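You operate a simulated robot arm through the tools that you are given. There is no shell and no other tool.

Carry out the task below with a simulated robot arm. There is one attempt and no reset: what you move stays moved.

TASK
Polish the spots off bowls forty and fifty and stand them on the round tray.
Fine: inside, with the grey towel; lay the towel back; the bowls side by side.

Only the result counts: the job must be done as asked and must still hold three seconds after the hand-in. Knocking over, shifting, dropping, spilling or breaking anything else fails it. Flat cloth is picked up by pressing the open fingertips on it (5 to 10 N) and closing them slowly along it; thin cloth reads only 2 to 8 mm in the jaws.

THE ROBOT
A 6-joint arm with a two-finger gripper, fixed in place. Base frame: the origin is at the foot of the arm, x ahead of it, y to its left, z up. Readings come in m, degrees, newtons and seconds.
Its first joint turns from -166.0 to 166.0 degrees. Payload 1.71 kg.
The TCP is the grasp point between the finger pads, 0.02 m short of the fingertips. In the tool frame z runs along the fingers and y along their closing line. Largest opening 0.096 m; the body of the gripper starts 0.113 m behind the TCP.
Orientation is told as [roll, pitch, yaw] about the base's x, y, z axes, in that order, counted from this pose: with the fingers straight down and closing along the base's y, the tool's x points along the base's -x, its y along +y and its z along -z.

THE INTERFACE
- The arm moves only by the tool arm_command. Its argument "commands" is a list of rows, each a list of 7 numbers: the finger opening in m, from 0 to 0.096, then the shift along the base's x, y, z in m, then the turn, a rotation vector about the base's x, y, z in degrees. In form: [[grip, x, y, z, wx, wy, wz], ...]. A call has 1 to 20 rows; each row shifts and turns the commanded pose from where the row before left it. Rows are played at 5 a second. More than 0.05 m and 8.6 degrees between two rows, or a gripper value outside its range, and nothing of the call is played. Where a pose cannot be reached the arm comes as near as it can. A force on the tool above 40 N (or 10 N above the force at the start of the call, whichever is more), or a blocked arm, ends the call early, and 0.2 s more pass. The fingers move at their own pace (about 0.045 m/s each) and stop on an object; they squeeze with about 24 N. The grip force told is the motor's: it shows also when the fingers shut on nothing. Time passes only in rows, and 0.2 s behind the last, so rows that do not move let the fingers close. The reply holds the time, the measured pose of the TCP, the force on the tool along the base axes, the opening and the grip force, in the units named above and with some noise, with the torque about the TCP (base axes, N m) and any sound that the robot's microphone picked up, and new pictures: "pictures" is both (left out), scene, wrist or none.
- Cameras (640 x 400 px; columns grow to the right, rows downward): "scene" is fixed at [0.3993, 0.6507, 1.7233]; the picture's right is [-0.92, -0.40, 0.00], its down [-0.31, 0.73, -0.61] and it looks along [0.24, -0.56, -0.79] (base axes); focal length 318 px, centre (320, 200). "wrist" rides on the gripper at [0.066, 0.014, -0.145] in the tool frame; the picture's right is [-0.21, 0.98, 0.00], its down [-0.88, -0.18, -0.45] and it looks along [-0.44, -0.09, 0.90] (tool axes); focal length 275 px, centre (320, 200). There is no depth. A picture from a camera that has moved, and an enlarged one, comes with that camera's place and axes in the base frame and with its lens.
- move_column(by): slides the trunk up (or, below 0, down) by that many m; the arm rides with it, the base frame stays. It gives what a move gives, with no picture.
- close_up(camera, box): a new picture of the part [left, top, right, bottom] of that camera's present view, enlarged. It takes no simulated time.
- job_done(): hands the job in; it is judged then, once.

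Places have to be worked out from the pictures, the camera data and where the tool is seen. Open the gripper and draw the arm clear of the work before you hand the job in, unless the task says otherwise.

The tools are called after "Call:" by a JSON object that holds its "fn" and its "kwargs". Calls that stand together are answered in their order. arm_command: Moves the arm, as the interface text tells. Its arguments: {"type":"object","properties":{"commands":{"type":"array","items":{"type":"array","items":{"type":"number"}}},"pictures":{"type":"string","enum":["both","scene","wrist","none"]}},"required":["commands"]} The other tools are called the same way: move_column (by) slides the trunk up or down; close_up (camera, box) takes an enlarged picture of a part of a camera's view; job_done () hands the job in.

At the start:

```text
t: 0.0
eef_pos: [0.5575, -0.1075, 1.2487]
ee_rot: [-0.1, 0.0, -0.1]
ft_force: [0.7, 0.0, 0.0]
wrist_torque: [0.0, 0.01, 0.0]
opening: 0.0959
grasp_force: 0.0
trunk travel left (down, up): [-0.175, 0.215]
```

scene: 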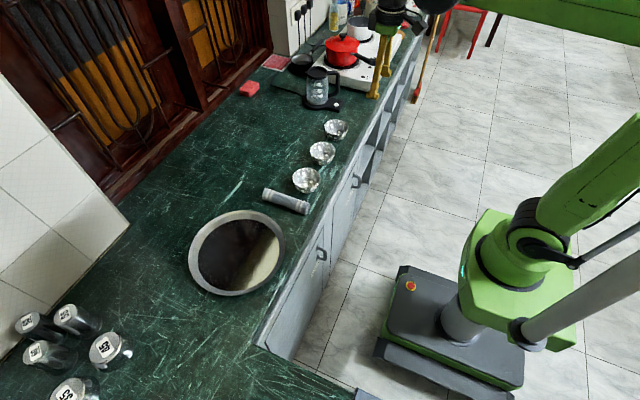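
wrist: 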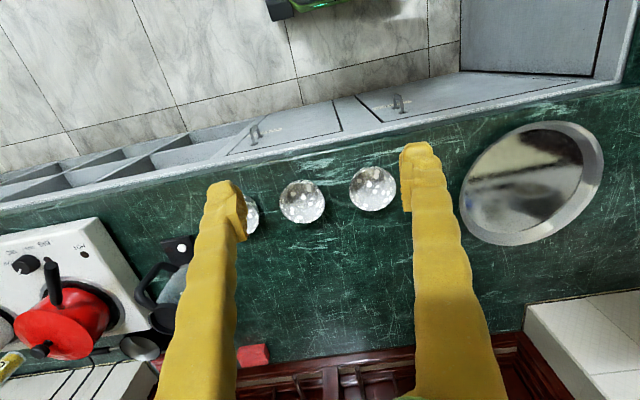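

I'll look closer at the scene first: three bowls, a rolled towel, a round tray, and some jars are visible.

Call:
{"fn": "close_up", "kwargs": {"camera": "scene", "box": [240, 100, 380, 220]}}

Call:
{"fn": "close_up", "kwargs": {"camera": "scene", "box": [170, 160, 350, 310]}}

Call:
{"fn": "close_up", "kwargs": {"camera": "wrist", "box": [220, 140, 440, 260]}}

Call:
{"fn": "close_up", "kwargs": {"camera": "scene", "box": [0, 280, 160, 400]}}

Call:
{"fn": "close_up", "kwargs": {"camera": "scene", "box": [230, 0, 430, 120]}}

```text
3.33 times, centred on (310, 160) of scene
camera zoom: at [0.3993, 0.6507, 1.7233], right [-0.92, -0.4, 0.0], down [-0.31, 0.73, -0.61], along [0.24, -0.56, -0.79], focal length 1061 px, centre (353, 333)
```

zoom: 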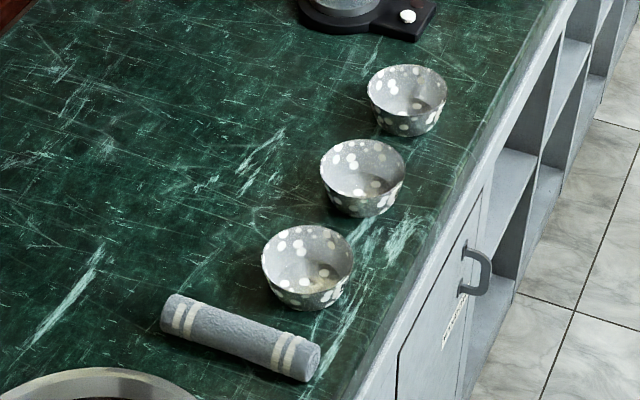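

```text
2.67 times, centred on (260, 235) of scene
camera zoom: at [0.3993, 0.6507, 1.7233], right [-0.92, -0.4, 0.0], down [-0.31, 0.73, -0.61], along [0.24, -0.56, -0.79], focal length 848 px, centre (480, 107)
```

zoom: 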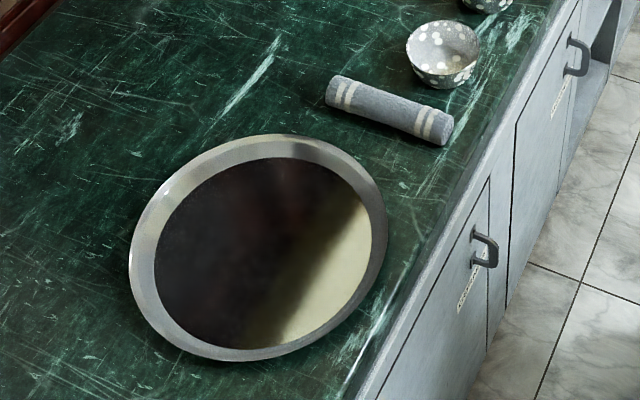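

```text
2.91 times, centred on (330, 200) of wrist
camera zoom: at [0.4924, -0.0948, 1.3948], right [0.21, 0.98, 0.0], down [0.88, -0.18, 0.44], along [0.43, -0.09, -0.9], focal length 801 px, centre (291, 200)
```

zoom: 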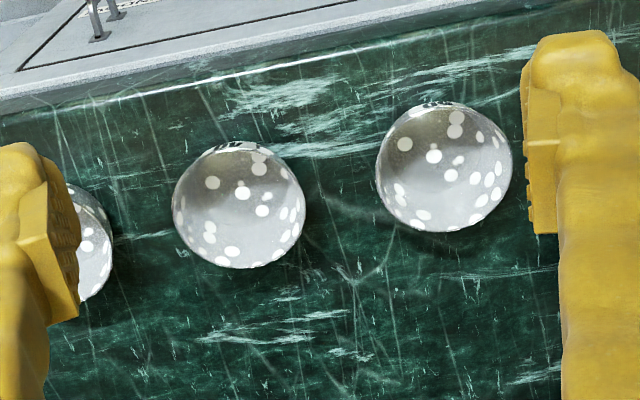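

```text
3.33 times, centred on (80, 340) of scene
camera zoom: at [0.3993, 0.6507, 1.7233], right [-0.92, -0.4, 0.0], down [-0.31, 0.73, -0.61], along [0.24, -0.56, -0.79], focal length 1061 px, centre (1120, -267)
```

zoom: 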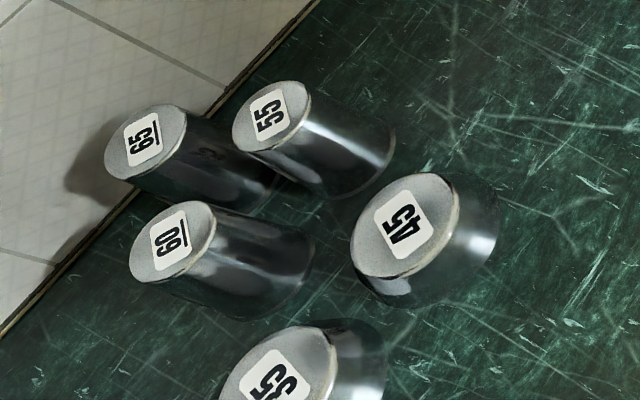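

```text
3.20 times, centred on (330, 60) of scene
camera zoom: at [0.3993, 0.6507, 1.7233], right [-0.92, -0.4, 0.0], down [-0.31, 0.73, -0.61], along [0.24, -0.56, -0.79], focal length 1018 px, centre (288, 648)
```

zoom: 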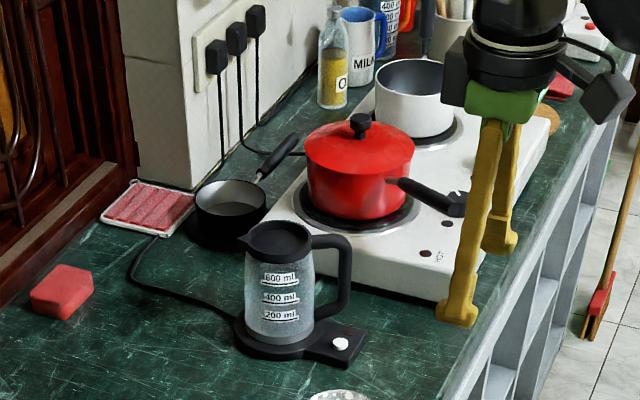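

The middle bowl triangulates to about (0.75, -0.19, 0.845), the towel roll lies along x at y≈0.076, and the tray is near (0.835, 0.31). The bowls seem to carry dark labels on the robot-facing side. I'll lower the camera and tilt it forward to read them.

Call:
{"fn": "arm_command", "kwargs": {"commands": [[0.096, 0, -0.012, -0.04, 0, -5, 0], [0.096, 0, -0.012, -0.04, 0, -5, 0], [0.096, 0, -0.012, -0.04, 0, -5, 0], [0.096, 0, -0.012, -0.04, 0, -5, 0], [0.096, 0, -0.012, -0.04, 0, -5, 0], [0.096, 0, -0.012, -0.04, 0, -5, 0]]}}

```text
t: 1.4
eef_pos: [0.5378, -0.1773, 1.0163]
ee_rot: [0.0, -30.9, 0.0]
ft_force: [-0.4, 0.4, 0.9]
wrist_torque: [-0.02, -0.08, 0.0]
opening: 0.0959
grasp_force: 0.0
trunk travel left (down, up): [-0.175, 0.215]
camera wrist: at [0.4059, -0.1648, 1.1066], right [0.18, 0.98, 0.11], down [0.52, -0.18, 0.83], along [0.83, -0.09, -0.54], focal length 275 px, centre (320, 200)
```

scene: 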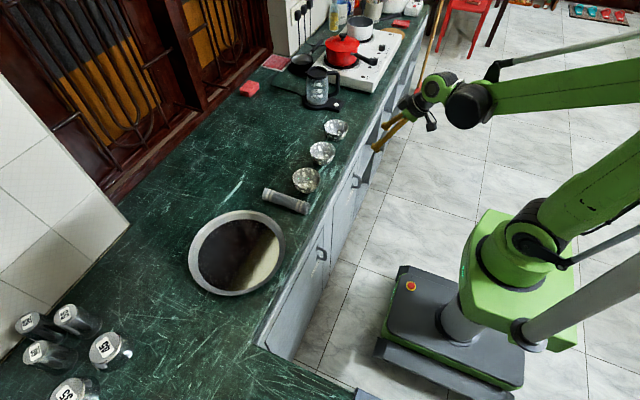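
wrist: 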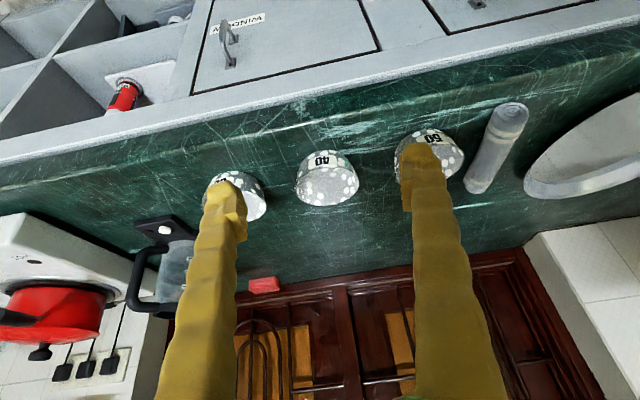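

Labels appear on the near side of the bowls: I zoom to read them exactly.

Call:
{"fn": "close_up", "kwargs": {"camera": "wrist", "box": [200, 120, 480, 230]}}

Call:
{"fn": "close_up", "kwargs": {"camera": "wrist", "box": [390, 90, 640, 220]}}

Call:
{"fn": "close_up", "kwargs": {"camera": "wrist", "box": [100, 0, 300, 130]}}

```text
2.29 times, centred on (340, 175) of wrist
camera zoom: at [0.4059, -0.1648, 1.1066], right [0.18, 0.98, 0.11], down [0.52, -0.18, 0.83], along [0.83, -0.09, -0.54], focal length 629 px, centre (274, 257)
```

zoom: 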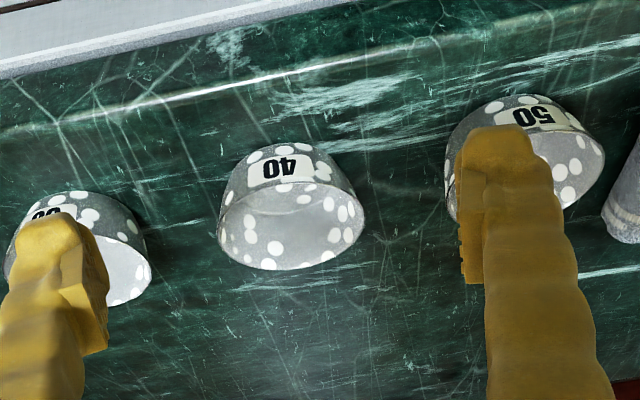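

```text
2.56 times, centred on (515, 155) of wrist
camera zoom: at [0.4059, -0.1648, 1.1066], right [0.18, 0.98, 0.11], down [0.52, -0.18, 0.83], along [0.83, -0.09, -0.54], focal length 705 px, centre (-179, 315)
```

zoom: 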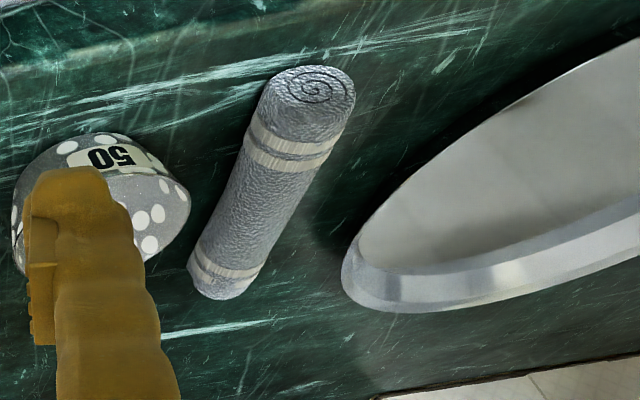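

```text
3.08 times, centred on (200, 65) of wrist
camera zoom: at [0.4059, -0.1648, 1.1066], right [0.18, 0.98, 0.11], down [0.52, -0.18, 0.83], along [0.83, -0.09, -0.54], focal length 847 px, centre (689, 615)
```

zoom: 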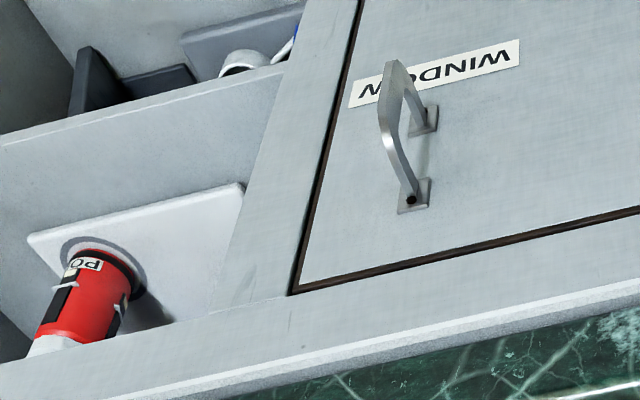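

Labels: middle bowl is 40, the bowl next to the towel is 50; the third (far) one stays. The towel is a ~44 mm roll, lying along x from about 0.69 to 0.855 at y≈0.077. I move above the towel's far part with the fingers straight down.

Call:
{"fn": "arm_command", "kwargs": {"commands": [[0.096, 0.029, 0.0282, -0.007, 0, 3.43, 0], [0.096, 0.029, 0.0282, -0.007, 0, 3.43, 0], [0.096, 0.029, 0.0282, -0.007, 0, 3.43, 0], [0.096, 0.029, 0.0282, -0.007, 0, 3.43, 0], [0.096, 0.029, 0.0282, -0.007, 0, 3.43, 0], [0.096, 0.029, 0.0282, -0.007, 0, 3.43, 0], [0.096, 0.029, 0.0282, -0.007, 0, 3.43, 0], [0.096, 0.029, 0.0282, -0.007, 0, 3.43, 0], [0.096, 0.025, 0.0282, -0.007, 0, 3.43, 0], [0.096, 0, 0, 0, 0, 0, 0]]}}

```text
t: 3.6
eef_pos: [0.7959, 0.0721, 0.9528]
ee_rot: [-0.1, 0.2, 0.0]
ft_force: [0.5, 0.4, 0.0]
wrist_torque: [-0.01, 0.04, -0.06]
opening: 0.0962
grasp_force: 0.0
trunk travel left (down, up): [-0.175, 0.215]
camera wrist: at [0.7304, 0.086, 1.0977], right [0.21, 0.98, 0.0], down [0.88, -0.18, 0.44], along [0.43, -0.09, -0.9], focal length 275 px, centre (320, 200)
```

scene: 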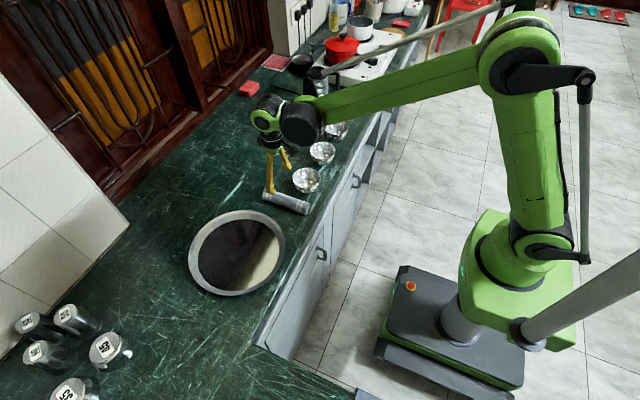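
wrist: 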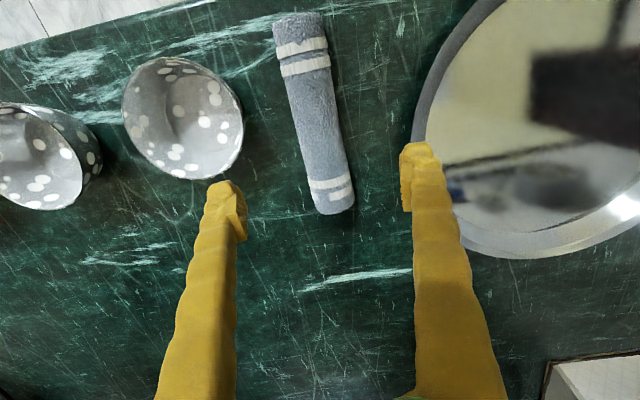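

The towel axis sits at y≈0.074, x from 0.69 to 0.86. I'll lower at x≈0.78 with the fingers partly open, to straddle it clear of bowl 50 and the tray.

Call:
{"fn": "arm_command", "kwargs": {"commands": [[0.075, -0.016, 0.002, 0, 0, 0, 0], [0.075, 0, 0, -0.03, 0, 0, 0], [0.075, 0, 0, -0.03, 0, 0, 0], [0.075, 0, 0, -0.025, 0, 0, 0], [0.075, 0, 0, -0.015, 0, 0, 0], [0.075, 0, 0, -0.008, 0, 0, 0], [0.075, 0, 0, 0, 0, 0, 0]]}}

```text
t: 5.2
eef_pos: [0.7789, 0.0756, 0.8466]
ee_rot: [-0.1, 0.1, 0.0]
ft_force: [0.2, 0.2, 0.3]
wrist_torque: [-0.02, 0.03, 0.03]
opening: 0.0752
grasp_force: 0.0
trunk travel left (down, up): [-0.175, 0.215]
camera wrist: at [0.7147, 0.0882, 0.9918], right [0.21, 0.98, 0.0], down [0.88, -0.18, 0.44], along [0.43, -0.09, -0.9], focal length 275 px, centre (320, 200)
```

scene: 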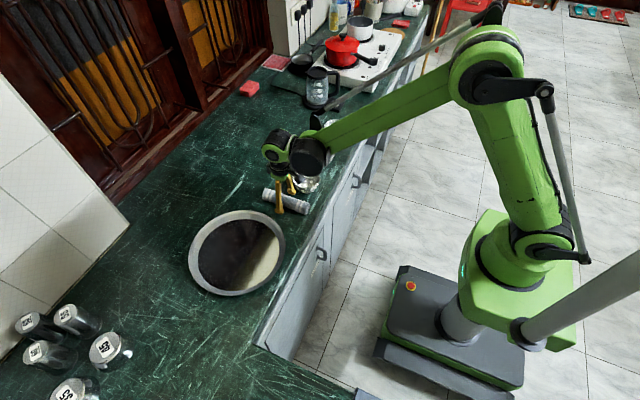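
wrist: 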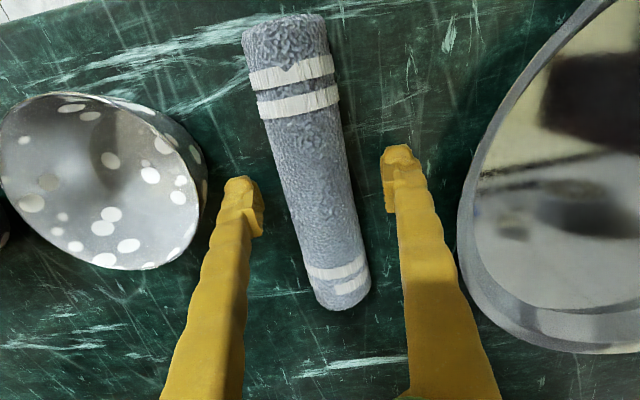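

The fingers straddle the roll. I'll creep down a few mm to find the counter surface by force.

Call:
{"fn": "arm_command", "kwargs": {"commands": [[0.075, 0, 0, -0.003, 0, 0, 0], [0.075, 0, 0, -0.002, 0, 0, 0], [0.075, 0, 0, 0, 0, 0, 0]], "pictures": "none"}}

```text
t: 6.0
eef_pos: [0.7803, 0.0756, 0.8417]
ee_rot: [0.0, 0.1, -0.1]
ft_force: [0.3, 0.2, -0.7]
wrist_torque: [-0.02, 0.0, 0.0]
opening: 0.0749
grasp_force: 0.0
trunk travel left (down, up): [-0.175, 0.215]
```

No contact yet; I creep a bit lower.

Call:
{"fn": "arm_command", "kwargs": {"commands": [[0.075, 0, 0, -0.002, 0, 0, 0], [0.075, 0, 0, -0.002, 0, 0, 0], [0.075, 0, 0, 0, 0, 0, 0]], "pictures": "none"}}

```text
t: 6.8
eef_pos: [0.7809, 0.0766, 0.8377]
ee_rot: [0.1, 0.0, 0.0]
ft_force: [-0.6, 0.0, 1.0]
wrist_torque: [-0.01, 0.02, 0.01]
opening: 0.075
grasp_force: 0.0
trunk travel left (down, up): [-0.175, 0.215]
```

Still free; two more small steps, then I close on the roll.

Call:
{"fn": "arm_command", "kwargs": {"commands": [[0.075, 0, 0, -0.002, 0, 0, 0], [0.075, 0, 0, -0.002, 0, 0, 0], [0.075, 0, 0, 0, 0, 0, 0]], "pictures": "wrist"}}

```text
t: 7.6
eef_pos: [0.7792, 0.0754, 0.834]
ee_rot: [0.0, -0.1, 0.0]
ft_force: [7.0, 1.7, 18.7]
wrist_torque: [0.02, -0.13, -0.08]
opening: 0.0747
grasp_force: 0.0
trunk travel left (down, up): [-0.175, 0.215]
camera wrist: at [0.7143, 0.089, 0.9793], right [0.21, 0.98, 0.0], down [0.88, -0.18, 0.44], along [0.43, -0.09, -0.9], focal length 275 px, centre (320, 200)
```

wrist: 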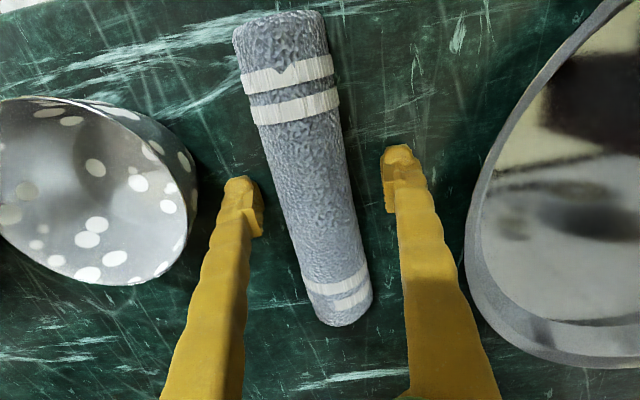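

Counter surface is at z≈0.815 (contact at fingertip height). I raise 4 mm and close on the towel.

Call:
{"fn": "arm_command", "kwargs": {"commands": [[0.075, 0, 0, 0.004, 0, 0, 0], [0.06, 0, 0, 0, 0, 0, 0], [0.045, 0, 0, 0, 0, 0, 0], [0.03, 0, 0, 0, 0, 0, 0], [0.02, 0, 0, 0, 0, 0, 0], [0.02, 0, 0, 0, 0, 0, 0]], "pictures": "wrist"}}

```text
t: 9.0
eef_pos: [0.7812, 0.0769, 0.8378]
ee_rot: [0.0, 0.1, 0.1]
ft_force: [-0.1, -0.8, -0.1]
wrist_torque: [0.03, -0.01, -0.01]
opening: 0.0363
grasp_force: 23.6
trunk travel left (down, up): [-0.175, 0.215]
camera wrist: at [0.7149, 0.0891, 0.9825], right [0.21, 0.98, 0.0], down [0.88, -0.18, 0.44], along [0.43, -0.09, -0.9], focal length 275 px, centre (320, 200)
```

wrist: 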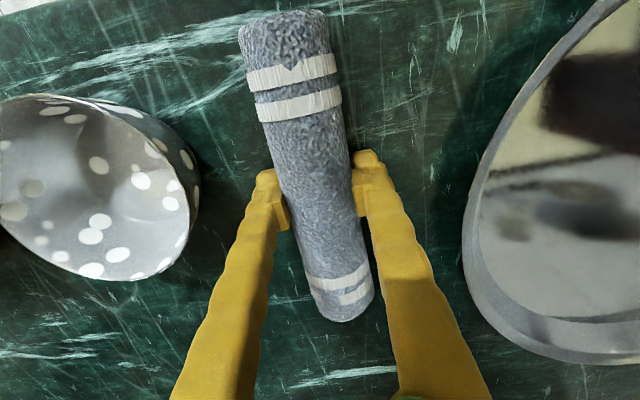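

The towel is gripped (36 mm opening under squeeze). I lift it, then tilt the tool forward 75° so that the near end of the roll points down over bowl 50.

Call:
{"fn": "arm_command", "kwargs": {"commands": [[0.02, 0, 0, 0.04, 0, 0, 0], [0.02, 0, 0, 0.04, 0, 0, 0], [0.02, 0, 0, 0.04, 0, 0, 0], [0.02, 0, 0, 0.04, 0, 0, 0], [0.02, -0.0015, -0.012, 0, 0, -7.5, 0], [0.02, -0.0015, -0.012, 0, 0, -7.5, 0], [0.02, -0.0015, -0.012, 0, 0, -7.5, 0], [0.02, -0.0015, -0.012, 0, 0, -7.5, 0], [0.02, -0.0015, -0.012, 0, 0, -7.5, 0], [0.02, -0.0015, -0.012, 0, 0, -7.5, 0], [0.02, -0.0015, -0.012, 0, 0, -7.5, 0], [0.02, -0.0015, -0.012, 0, 0, -7.5, 0], [0.02, -0.0015, -0.012, 0, 0, -7.5, 0], [0.02, 0, 0, 0, 0, -7.5, 0], [0.02, 0, 0, 0, 0, 0, 0]]}}

```text
t: 12.2
eef_pos: [0.7665, -0.0313, 0.9975]
ee_rot: [-0.1, -75.0, 0.0]
ft_force: [0.0, -0.4, -1.1]
wrist_torque: [0.0, 0.0, 0.01]
opening: 0.0362
grasp_force: 23.9
trunk travel left (down, up): [-0.175, 0.215]
camera wrist: at [0.61, -0.0189, 0.9714], right [0.05, 0.98, 0.2], down [-0.2, -0.18, 0.96], along [0.98, -0.09, 0.19], focal length 275 px, centre (320, 200)
```

scene: 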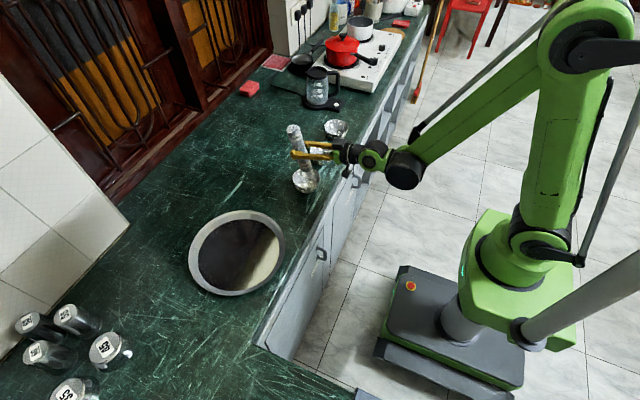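
wrist: 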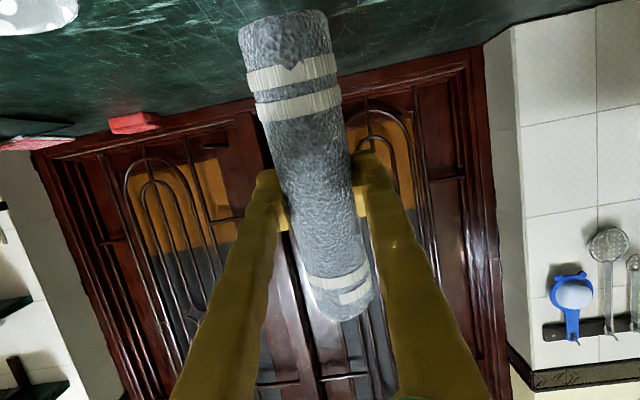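

Call:
{"fn": "close_up", "kwargs": {"camera": "scene", "box": [260, 100, 380, 200]}}

```text
4.00 times, centred on (320, 150) of scene
camera zoom: at [0.3993, 0.6507, 1.7233], right [-0.92, -0.4, 0.0], down [-0.31, 0.73, -0.61], along [0.24, -0.56, -0.79], focal length 1273 px, centre (320, 400)
```

zoom: 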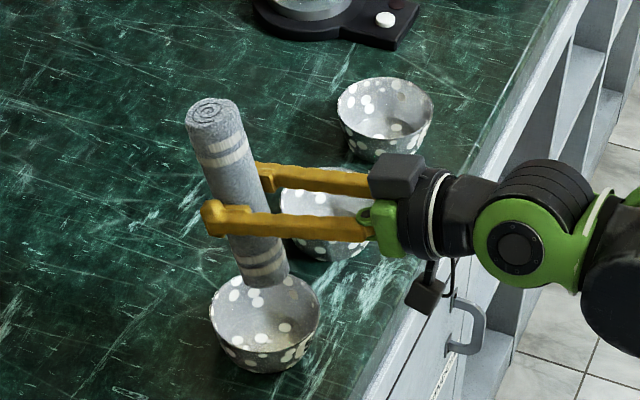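

The roll end hangs right over bowl 50. I lower it most of the way in, then creep to contact.

Call:
{"fn": "arm_command", "kwargs": {"commands": [[0.02, 0, 0, -0.03, 0, 0, 0], [0.02, 0, 0, -0.03, 0, 0, 0], [0.02, 0, 0, -0.015, 0, 0, 0], [0.02, 0, 0, -0.003, 0, 0, 0], [0.02, 0, 0, 0, 0, 0, 0]], "pictures": "scene"}}

Call:
{"fn": "close_up", "kwargs": {"camera": "scene", "box": [260, 100, 380, 200]}}

```text
t: 13.4
eef_pos: [0.7668, -0.0328, 0.9193]
ee_rot: [0.0, -74.9, 0.0]
ft_force: [-0.6, 0.0, -1.1]
wrist_torque: [-0.02, 0.01, -0.02]
opening: 0.0363
grasp_force: 23.7
trunk travel left (down, up): [-0.175, 0.215]
```

scene: 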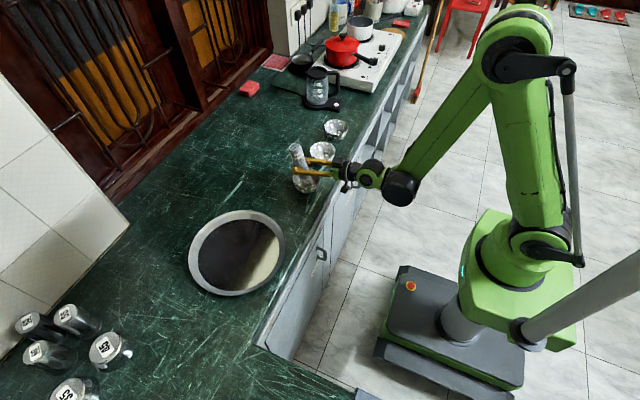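

```text
4.00 times, centred on (320, 150) of scene
camera zoom: at [0.3993, 0.6507, 1.7233], right [-0.92, -0.4, 0.0], down [-0.31, 0.73, -0.61], along [0.24, -0.56, -0.79], focal length 1273 px, centre (320, 400)
```

zoom: 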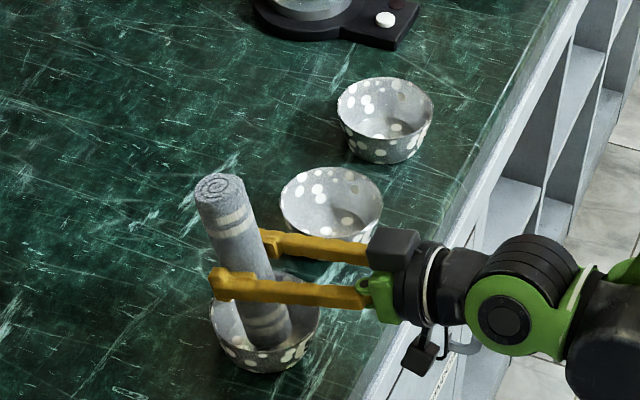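

Inside the bowl without contact so far. I creep down in 2 mm steps.

Call:
{"fn": "arm_command", "kwargs": {"commands": [[0.02, 0, 0, -0.002, 0, 0, 0], [0.02, 0, 0, -0.002, 0, 0, 0], [0.02, 0, 0, 0, 0, 0, 0]], "pictures": "none"}}

```text
t: 14.2
eef_pos: [0.7661, -0.0331, 0.9149]
ee_rot: [0.0, -74.9, 0.0]
ft_force: [0.3, -0.8, -1.6]
wrist_torque: [0.02, 0.01, -0.02]
opening: 0.036
grasp_force: 24.1
trunk travel left (down, up): [-0.175, 0.215]
```

Call:
{"fn": "arm_command", "kwargs": {"commands": [[0.02, 0, 0, -0.002, 0, 0, 0], [0.02, 0, 0, -0.002, 0, 0, 0], [0.02, 0, 0, 0, 0, 0, 0]], "pictures": "none"}}

```text
t: 15.0
eef_pos: [0.767, -0.0323, 0.9101]
ee_rot: [0.0, -75.0, 0.0]
ft_force: [1.4, 0.0, -1.1]
wrist_torque: [-0.01, -0.01, -0.02]
opening: 0.0359
grasp_force: 24.3
trunk travel left (down, up): [-0.175, 0.215]
```

Still no bottom contact; continuing the creep.

Call:
{"fn": "arm_command", "kwargs": {"commands": [[0.02, 0, 0, -0.002, 0, 0, 0], [0.02, 0, 0, -0.0015, 0, 0, 0], [0.02, 0, 0, 0, 0, 0, 0]], "pictures": "none"}}

```text
t: 15.8
eef_pos: [0.7672, -0.031, 0.9079]
ee_rot: [-0.2, -75.1, 0.0]
ft_force: [2.4, 0.0, 15.2]
wrist_torque: [-0.04, -0.17, 0.03]
opening: 0.036
grasp_force: 23.8
trunk travel left (down, up): [-0.175, 0.215]
```

Bottom contact at about 15 N. I ease off slightly and sweep the bottom with a small loop.

Call:
{"fn": "arm_command", "kwargs": {"commands": [[0.02, 0, 0, 0.0006, 0, 0, 0], [0.02, 0.004, 0, 0, 0, 0, 0], [0.02, 0.004, 0, 0, 0, 0, 0], [0.02, -0.0023, 0.0057, 0, 0, 0, 0], [0.02, -0.0057, 0.0023, 0, 0, 0, 0], [0.02, -0.0057, -0.0023, 0, 0, 0, 0], [0.02, -0.0023, -0.0057, 0, 0, 0, 0], [0.02, 0.0023, -0.0057, 0, 0, 0, 0], [0.02, 0.0057, -0.0023, 0, 0, 0, 0], [0.02, 0.0057, 0.0023, 0, 0, 0, 0], [0.02, 0.0023, 0.0057, 0, 0, 0, 0], [0.02, -0.008, 0, 0, 0, 0, 0]], "pictures": "scene"}}

Call:
{"fn": "close_up", "kwargs": {"camera": "scene", "box": [260, 100, 380, 200]}}

```text
t: 18.4
eef_pos: [0.7656, -0.0311, 0.9079]
ee_rot: [-0.1, -74.9, 0.0]
ft_force: [0.5, 0.4, 1.6]
wrist_torque: [-0.01, 0.0, 0.0]
opening: 0.0362
grasp_force: 23.9
trunk travel left (down, up): [-0.175, 0.215]
```

scene: 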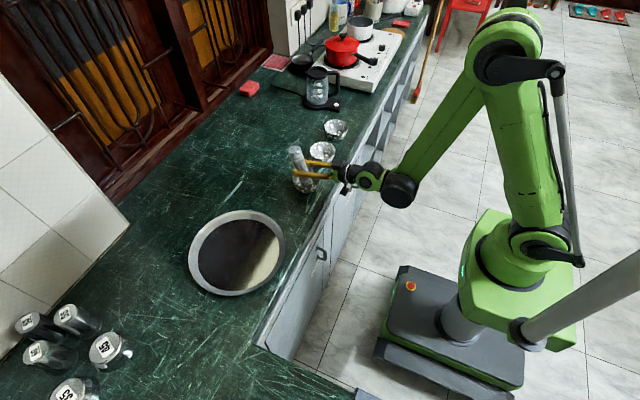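

```text
4.00 times, centred on (320, 150) of scene
camera zoom: at [0.3993, 0.6507, 1.7233], right [-0.92, -0.4, 0.0], down [-0.31, 0.73, -0.61], along [0.24, -0.56, -0.79], focal length 1273 px, centre (320, 400)
```

zoom: 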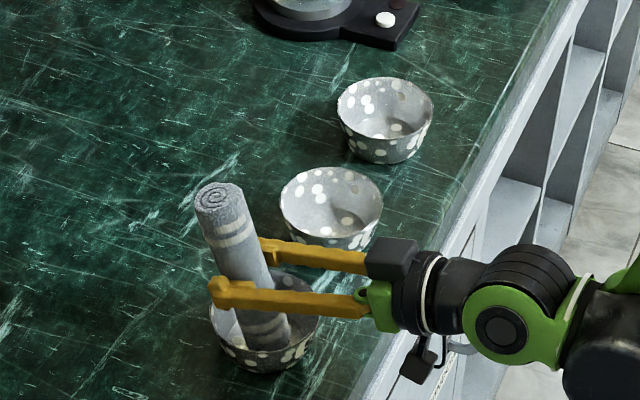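

I'll lift the towel out and aside (+x) to see what this sweep did to the spots.

Call:
{"fn": "arm_command", "kwargs": {"commands": [[0.02, 0, 0, 0.04, 0, 0, 0], [0.02, 0, 0, 0.04, 0, 0, 0], [0.02, 0.04, 0, 0.01, 0, 0, 0], [0.02, 0.04, 0, 0, 0, 0, 0], [0.02, 0.02, 0, 0, 0, 0, 0], [0.02, 0, 0, 0, 0, 0, 0]], "pictures": "none"}}

Call:
{"fn": "close_up", "kwargs": {"camera": "scene", "box": [280, 150, 340, 200]}}

```text
t: 19.8
eef_pos: [0.8691, -0.031, 0.9995]
ee_rot: [0.1, -74.9, -0.2]
ft_force: [-1.1, -0.7, -1.2]
wrist_torque: [0.03, -0.03, 0.01]
opening: 0.0361
grasp_force: 24.0
trunk travel left (down, up): [-0.175, 0.215]
```

```text
8.00 times, centred on (310, 175) of scene
camera zoom: at [0.3993, 0.6507, 1.7233], right [-0.92, -0.4, 0.0], down [-0.31, 0.73, -0.61], along [0.24, -0.56, -0.79], focal length 2545 px, centre (400, 400)
```

zoom: 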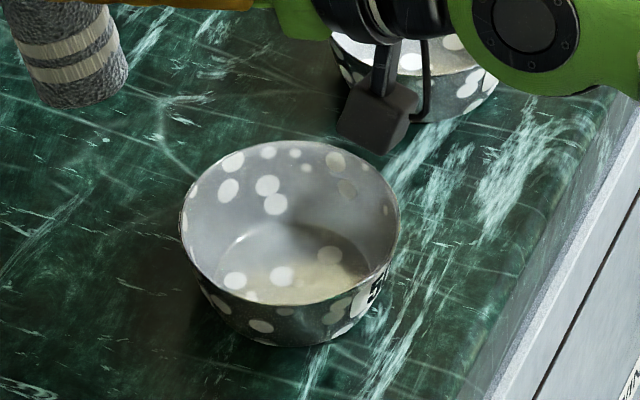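

Spots are still there: with the roll tilted, only its lower corner touched the floor. The wall slopes ~15–20° like the tilted roll, so I'll press the corner into the floor/wall junction, with the roll's side along the wall, and swing it around like a cone. First I go in at the far (+x) side.

Call:
{"fn": "arm_command", "kwargs": {"commands": [[0.02, -0.045, 0, 0, 0, 0, 0], [0.02, -0.045, 0, 0, 0, 0, 0], [0.02, 0, 0, -0.04, 0, 0, 0], [0.02, 0, 0, -0.03, 0, 0, 0], [0.02, 0, 0, -0.015, 0, 0, 0], [0.02, 0, 0, -0.004, 0, 0, 0], [0.02, 0, 0, 0, 0, 0, 0]], "pictures": "none"}}

Call:
{"fn": "close_up", "kwargs": {"camera": "scene", "box": [280, 130, 340, 200]}}

```text
t: 21.4
eef_pos: [0.7762, -0.032, 0.911]
ee_rot: [-0.1, -74.8, -0.1]
ft_force: [-0.6, -0.9, -1.5]
wrist_torque: [0.01, 0.02, -0.01]
opening: 0.0358
grasp_force: 24.1
trunk travel left (down, up): [-0.175, 0.215]
```

```text
5.71 times, centred on (310, 165) of scene
camera zoom: at [0.3993, 0.6507, 1.7233], right [-0.92, -0.4, 0.0], down [-0.31, 0.73, -0.61], along [0.24, -0.56, -0.79], focal length 1818 px, centre (377, 400)
```

zoom: 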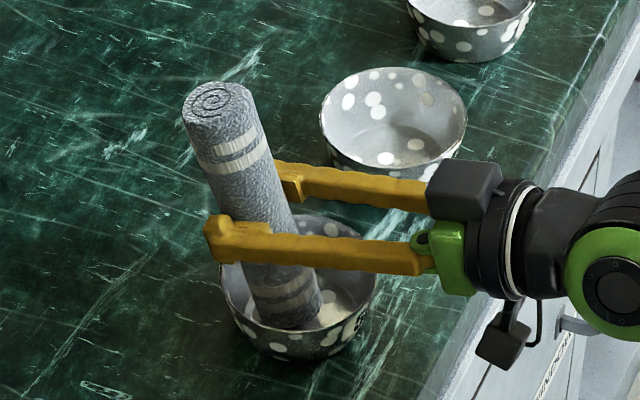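

I'm in position inside bowl 50. All bowls share one spot pattern, so bowl 40 serves as an unpolished reference. I press down lightly and outward.

Call:
{"fn": "arm_command", "kwargs": {"commands": [[0.02, 0, 0, -0.002, 0, 0, 0], [0.02, 0, 0, -0.0015, 0, 0, 0], [0.02, 0.002, 0, 0, 0, 0, 0], [0.02, 0.002, 0, 0, 0, 0, 0], [0.02, 0, 0, 0, 0, 0, 0]], "pictures": "none"}}

```text
t: 22.6
eef_pos: [0.7801, -0.0323, 0.9073]
ee_rot: [0.0, -75.0, 0.0]
ft_force: [4.5, -4.3, 28.6]
wrist_torque: [-0.47, -0.25, -0.01]
opening: 0.0359
grasp_force: 24.4
trunk travel left (down, up): [-0.175, 0.215]
```

28 N is more than needed, so I ease up by 1.2 mm and swing the first quarter circle toward +y.

Call:
{"fn": "arm_command", "kwargs": {"commands": [[0.02, 0, 0, 0.0012, 0, 0, 0], [0.02, -0.0012, 0.0093, 0, -3.88, -0.51, 0.51], [0.02, -0.0036, 0.0087, 0, -3.62, -1.5, 0.51], [0.02, -0.0057, 0.0075, 0, -3.11, -2.38, 0.51], [0.02, -0.0075, 0.0057, 0, -2.38, -3.11, 0.51], [0.02, -0.0087, 0.0036, 0, -1.5, -3.62, 0.51], [0.02, -0.0093, 0.0012, 0, -0.51, -3.88, 0.51], [0.02, 0, 0, 0, 0, 0, 0]], "pictures": "scene"}}

Call:
{"fn": "close_up", "kwargs": {"camera": "scene", "box": [280, 130, 340, 200]}}

```text
t: 24.4
eef_pos: [0.7826, -0.0024, 0.9507]
ee_rot: [-78.6, -75.0, 78.2]
ft_force: [0.4, 0.1, -0.4]
wrist_torque: [-0.01, 0.0, -0.01]
opening: 0.036
grasp_force: 24.2
out of reach, approached as far as the arm can: row 4, 5, 6, 7
trunk travel left (down, up): [-0.175, 0.215]
```

scene: 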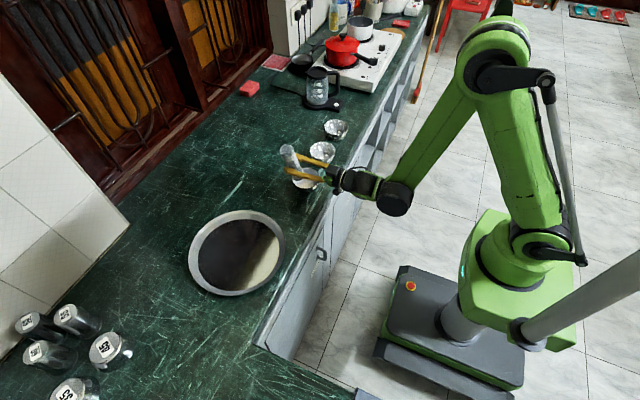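

```text
5.71 times, centred on (310, 165) of scene
camera zoom: at [0.3993, 0.6507, 1.7233], right [-0.92, -0.4, 0.0], down [-0.31, 0.73, -0.61], along [0.24, -0.56, -0.79], focal length 1818 px, centre (377, 400)
```

zoom: 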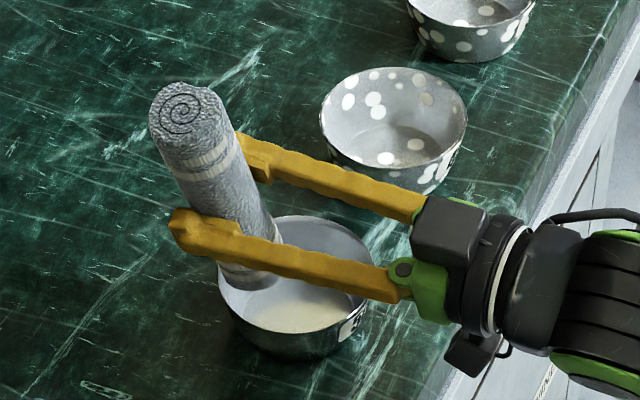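

Bowl 50's spots have vanished completely, so the rubbing worked. The arm hit a reach limit in that tilt, so I raise the towel straight up and out.

Call:
{"fn": "arm_command", "kwargs": {"commands": [[0.02, 0, 0, 0.03, 0, 0, 0], [0.02, 0, 0, 0.03, 0, 0, 0], [0.02, 0, 0, 0, 0, 0, 0]], "pictures": "none"}}

Call:
{"fn": "close_up", "kwargs": {"camera": "scene", "box": [280, 130, 340, 200]}}

```text
t: 25.2
eef_pos: [0.7805, -0.002, 1.0115]
ee_rot: [-78.6, -74.9, 78.2]
ft_force: [-1.0, -0.3, -1.2]
wrist_torque: [0.02, 0.05, -0.04]
opening: 0.0356
grasp_force: 24.3
trunk travel left (down, up): [-0.175, 0.215]
```

```text
5.71 times, centred on (310, 165) of scene
camera zoom: at [0.3993, 0.6507, 1.7233], right [-0.92, -0.4, 0.0], down [-0.31, 0.73, -0.61], along [0.24, -0.56, -0.79], focal length 1818 px, centre (377, 400)
```

zoom: 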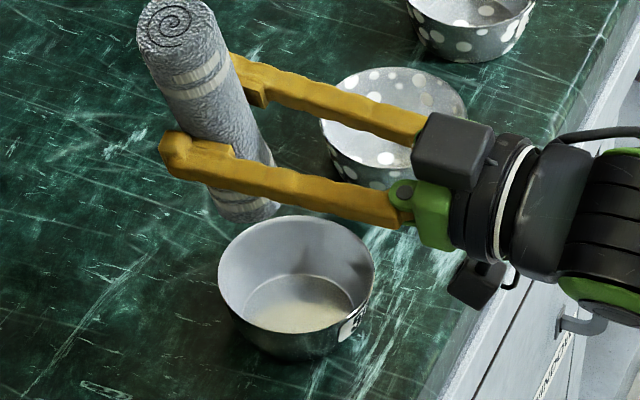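

Bowl 50 is spotless. I restore the 75° tilt and carry the towel over bowl 40 (about (0.7445, -0.185)).

Call:
{"fn": "arm_command", "kwargs": {"commands": [[0.02, -0.003, -0.035, 0, 2.85, 6.12, -0.86], [0.02, -0.003, -0.037, 0, 5.25, 4.25, -0.86], [0.02, -0.003, -0.037, -0.003, 6.57, 1.52, -0.86], [0.02, -0.002, -0.037, -0.003, 0, 0, 0], [0.02, -0.002, -0.037, -0.003, 0, 0, 0], [0.02, 0, 0, 0, 0, 0, 0]], "pictures": "scene"}}

Call:
{"fn": "close_up", "kwargs": {"camera": "scene", "box": [280, 110, 350, 190]}}

```text
t: 26.6
eef_pos: [0.7688, -0.185, 1.0017]
ee_rot: [-0.3, -75.0, -0.4]
ft_force: [-0.7, 0.1, -0.9]
wrist_torque: [0.03, -0.01, 0.05]
opening: 0.0359
grasp_force: 24.0
trunk travel left (down, up): [-0.175, 0.215]
```

scene: 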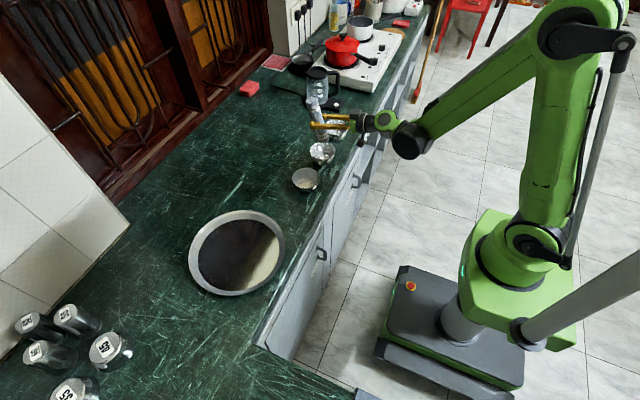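

```text
5.00 times, centred on (315, 150) of scene
camera zoom: at [0.3993, 0.6507, 1.7233], right [-0.92, -0.4, 0.0], down [-0.31, 0.73, -0.61], along [0.24, -0.56, -0.79], focal length 1591 px, centre (345, 450)
```

zoom: 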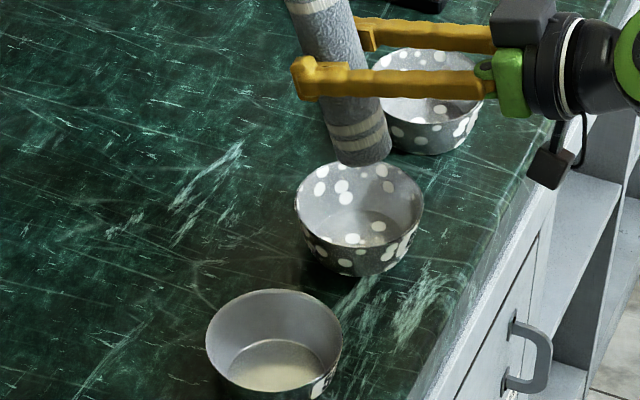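

Towel end is above bowl 40, clear of its neighbours. I lower it in the same way as before and stop just over the floor.

Call:
{"fn": "arm_command", "kwargs": {"commands": [[0.02, 0, 0, -0.03, 0, 0, 0], [0.02, 0, 0, -0.03, 0, 0, 0], [0.02, 0, 0, -0.022, 0, 0, 0], [0.02, 0, 0, -0.008, 0, 0, 0], [0.02, 0, 0, -0.0025, 0, 0, 0], [0.02, 0, 0, 0, 0, 0, 0]], "pictures": "none"}}

Call:
{"fn": "close_up", "kwargs": {"camera": "scene", "box": [280, 110, 350, 190]}}

```text
t: 28.0
eef_pos: [0.7682, -0.1827, 0.9087]
ee_rot: [-0.4, -74.9, -0.4]
ft_force: [0.4, 0.2, 2.7]
wrist_torque: [0.04, -0.01, -0.04]
opening: 0.036
grasp_force: 23.8
trunk travel left (down, up): [-0.175, 0.215]
```

```text
5.00 times, centred on (315, 150) of scene
camera zoom: at [0.3993, 0.6507, 1.7233], right [-0.92, -0.4, 0.0], down [-0.31, 0.73, -0.61], along [0.24, -0.56, -0.79], focal length 1591 px, centre (345, 450)
```

zoom: 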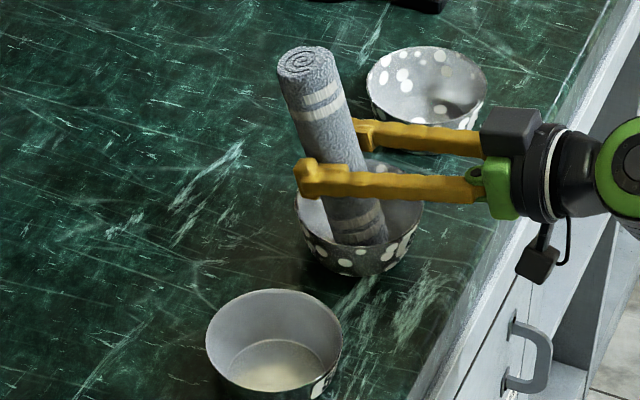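

Light floor contact (2.7 N). I press slightly more and rub loops on the floor of bowl 40.

Call:
{"fn": "arm_command", "kwargs": {"commands": [[0.02, 0, 0, -0.0008, 0, 0, 0], [0.02, 0.004, 0, 0, 0, 0, 0], [0.02, 0.004, 0, 0, 0, 0, 0], [0.02, -0.0023, 0.0057, 0, 0, 0, 0], [0.02, -0.0057, 0.0023, 0, 0, 0, 0], [0.02, -0.0057, -0.0023, 0, 0, 0, 0], [0.02, -0.0023, -0.0057, 0, 0, 0, 0], [0.02, 0.0023, -0.0057, 0, 0, 0, 0], [0.02, 0.0057, -0.0023, 0, 0, 0, 0], [0.02, 0.0057, 0.0023, 0, 0, 0, 0], [0.02, 0.0023, 0.0057, 0, 0, 0, 0], [0.02, -0.0023, 0.0057, 0, 0, 0, 0], [0.02, -0.0057, 0.0023, 0, 0, 0, 0], [0.02, -0.0057, -0.0023, 0, 0, 0, 0], [0.02, -0.0023, -0.0057, 0, 0, 0, 0], [0.02, 0.0023, -0.0057, 0, 0, 0, 0], [0.02, 0.0057, -0.0023, 0, 0, 0, 0], [0.02, 0.0057, 0.0023, 0, 0, 0, 0], [0.02, 0.0023, 0.0057, 0, 0, 0, 0], [0.02, -0.008, 0, 0, 0, 0, 0]], "pictures": "none"}}

Call:
{"fn": "close_up", "kwargs": {"camera": "scene", "box": [280, 110, 350, 190]}}

```text
t: 32.2
eef_pos: [0.769, -0.1815, 0.9064]
ee_rot: [-0.1, -74.9, -0.5]
ft_force: [3.5, 0.8, 16.4]
wrist_torque: [-0.02, -0.27, -0.03]
opening: 0.0364
grasp_force: 23.7
trunk travel left (down, up): [-0.175, 0.215]
```

```text
5.00 times, centred on (315, 150) of scene
camera zoom: at [0.3993, 0.6507, 1.7233], right [-0.92, -0.4, 0.0], down [-0.31, 0.73, -0.61], along [0.24, -0.56, -0.79], focal length 1591 px, centre (345, 450)
```

zoom: 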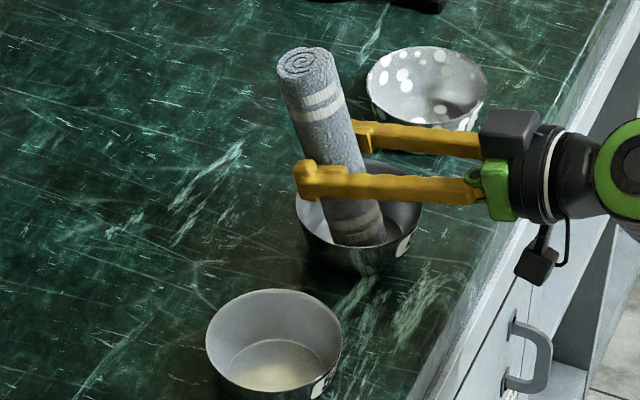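

Bowl 40 is spotless too. I lift the towel, rotate it back level, and carry it over its old place.

Call:
{"fn": "arm_command", "kwargs": {"commands": [[0.02, 0, 0, 0.03, 0, 0, 0], [0.02, 0, 0, 0.04, 0, 0, 0], [0.02, 0, 0, 0.03, 0, 0, 0], [0.02, 0.0012, 0.0258, 0, 0, 7.5, 0], [0.02, 0.0012, 0.0258, 0, 0, 7.5, 0], [0.02, 0.0012, 0.0258, 0, 0, 7.5, 0], [0.02, 0.0012, 0.0258, 0, 0, 7.5, 0], [0.02, 0.0012, 0.0258, 0, 0, 7.5, 0], [0.02, 0.0012, 0.0258, 0, 0, 7.5, 0], [0.02, 0.0012, 0.0258, 0, 0, 7.5, 0], [0.02, 0.0012, 0.0258, 0, 0, 7.5, 0], [0.02, 0.0012, 0.0258, 0, 0, 7.5, 0], [0.02, 0.0012, 0.0258, 0, 0, 7.5, 0], [0.02, 0, 0, 0, 0, 0, 0]]}}

Call:
{"fn": "close_up", "kwargs": {"camera": "scene", "box": [280, 110, 350, 190]}}

```text
t: 35.2
eef_pos: [0.7822, 0.0767, 1.0071]
ee_rot: [-0.7, 0.2, -0.1]
ft_force: [0.2, 0.7, -0.8]
wrist_torque: [-0.04, 0.01, -0.01]
opening: 0.0364
grasp_force: 24.0
trunk travel left (down, up): [-0.175, 0.215]
camera wrist: at [0.7172, 0.091, 1.1521], right [0.21, 0.98, -0.01], down [0.88, -0.18, 0.44], along [0.43, -0.1, -0.9], focal length 275 px, centre (320, 200)
```

scene: 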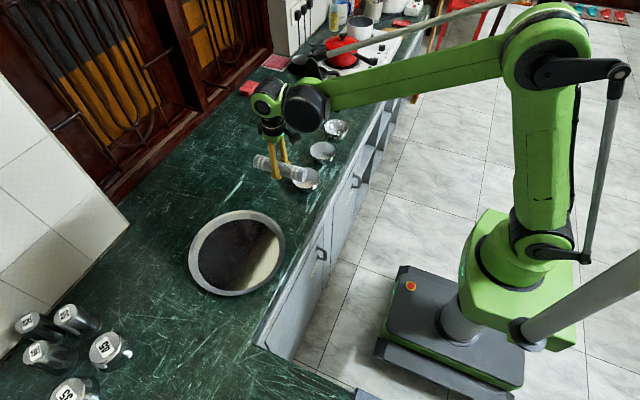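
wrist: 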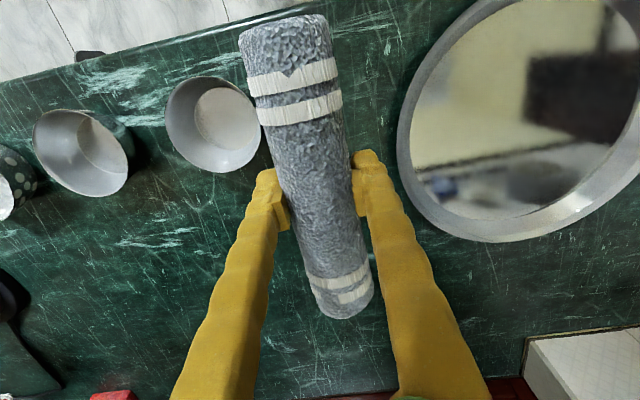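

```text
5.00 times, centred on (315, 150) of scene
camera zoom: at [0.3993, 0.6507, 1.7233], right [-0.92, -0.4, 0.0], down [-0.31, 0.73, -0.61], along [0.24, -0.56, -0.79], focal length 1591 px, centre (345, 450)
```

zoom: 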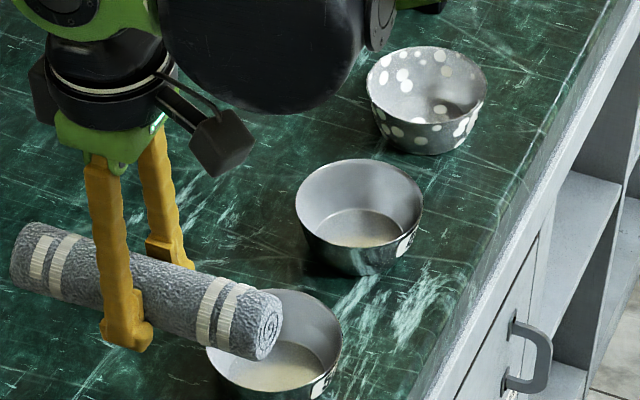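

Both bowls are clean and the towel hasn't slipped in the grip. I lower it back to its original spot.

Call:
{"fn": "arm_command", "kwargs": {"commands": [[0.02, -0.001, 0, -0.04, 0.6, -0.2, 0], [0.02, 0, 0, -0.04, 0, 0, 0], [0.02, 0, 0, -0.04, 0, 0, 0], [0.02, 0, 0, -0.03, 0, 0, 0], [0.02, 0, 0, -0.012, 0, 0, 0], [0.02, 0, 0, -0.004, 0, 0, 0], [0.02, 0, 0, 0, 0, 0, 0]], "pictures": "wrist"}}

```text
t: 36.8
eef_pos: [0.7812, 0.0753, 0.8403]
ee_rot: [0.0, -0.1, -0.1]
ft_force: [0.7, 0.4, 0.8]
wrist_torque: [0.02, -0.22, 0.04]
opening: 0.036
grasp_force: 24.2
trunk travel left (down, up): [-0.175, 0.215]
camera wrist: at [0.7147, 0.0878, 0.9858], right [0.21, 0.98, 0.0], down [0.88, -0.19, 0.45], along [0.44, -0.09, -0.89], focal length 275 px, centre (320, 200)
```

wrist: 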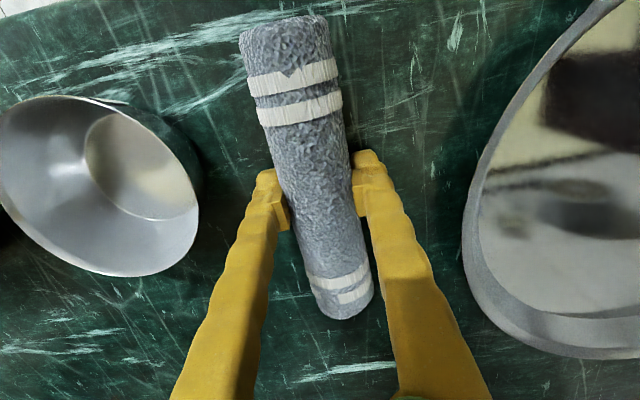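

One end already touches lightly; I lower another 1.5 mm and release gently.

Call:
{"fn": "arm_command", "kwargs": {"commands": [[0.02, 0, 0, -0.0015, 0, 0, 0], [0.036, 0, 0, 0, 0, 0, 0], [0.042, 0, 0, 0, 0, 0, 0], [0.05, 0, 0, 0, 0, 0, 0], [0.06, 0, 0, 0, 0, 0, 0], [0.072, 0, 0, 0, 0, 0, 0], [0.075, 0, 0, 0, 0, 0, 0]], "pictures": "wrist"}}

```text
t: 38.4
eef_pos: [0.78, 0.0743, 0.8392]
ee_rot: [-0.1, -0.1, -0.1]
ft_force: [0.0, 0.8, -0.1]
wrist_torque: [-0.01, 0.02, -0.01]
opening: 0.075
grasp_force: 0.1
trunk travel left (down, up): [-0.175, 0.215]
camera wrist: at [0.7141, 0.0881, 0.9843], right [0.21, 0.98, 0.0], down [0.88, -0.19, 0.45], along [0.44, -0.09, -0.89], focal length 275 px, centre (320, 200)
```

wrist: 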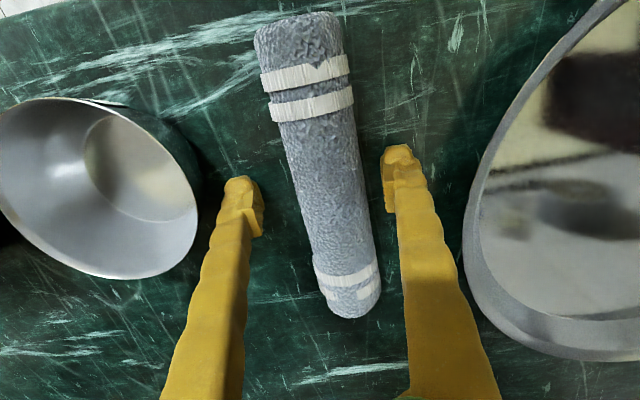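

The towel settled about 6 mm to the left of where it was. I raise the hand and check that it lies still.

Call:
{"fn": "arm_command", "kwargs": {"commands": [[0.075, 0, 0, 0.03, 0, 0, 0], [0.075, 0, 0, 0.04, 0, 0, 0], [0.075, 0, 0, 0.04, 0, 0, 0], [0.075, 0, 0, 0, 0, 0, 0], [0.075, 0, 0, 0, 0, 0, 0]], "pictures": "wrist"}}

Call:
{"fn": "close_up", "kwargs": {"camera": "scene", "box": [240, 100, 380, 220]}}

```text
t: 39.6
eef_pos: [0.7807, 0.0774, 0.9504]
ee_rot: [-0.1, 0.0, -0.1]
ft_force: [-0.4, 0.3, 0.2]
wrist_torque: [-0.01, 0.0, -0.02]
opening: 0.075
grasp_force: 0.0
trunk travel left (down, up): [-0.175, 0.215]
camera wrist: at [0.715, 0.0906, 1.0957], right [0.21, 0.98, 0.0], down [0.88, -0.19, 0.45], along [0.44, -0.09, -0.89], focal length 275 px, centre (320, 200)
```

wrist: 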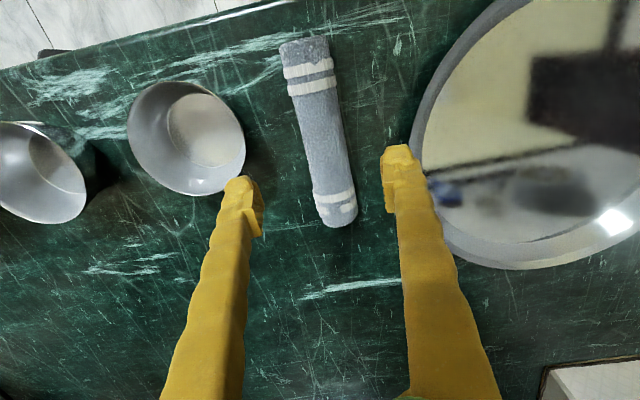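

```text
3.33 times, centred on (310, 160) of scene
camera zoom: at [0.3993, 0.6507, 1.7233], right [-0.92, -0.4, 0.0], down [-0.31, 0.73, -0.61], along [0.24, -0.56, -0.79], focal length 1061 px, centre (353, 333)
```

zoom: 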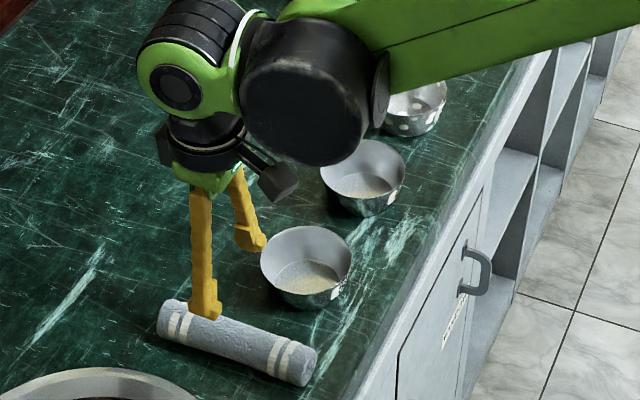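

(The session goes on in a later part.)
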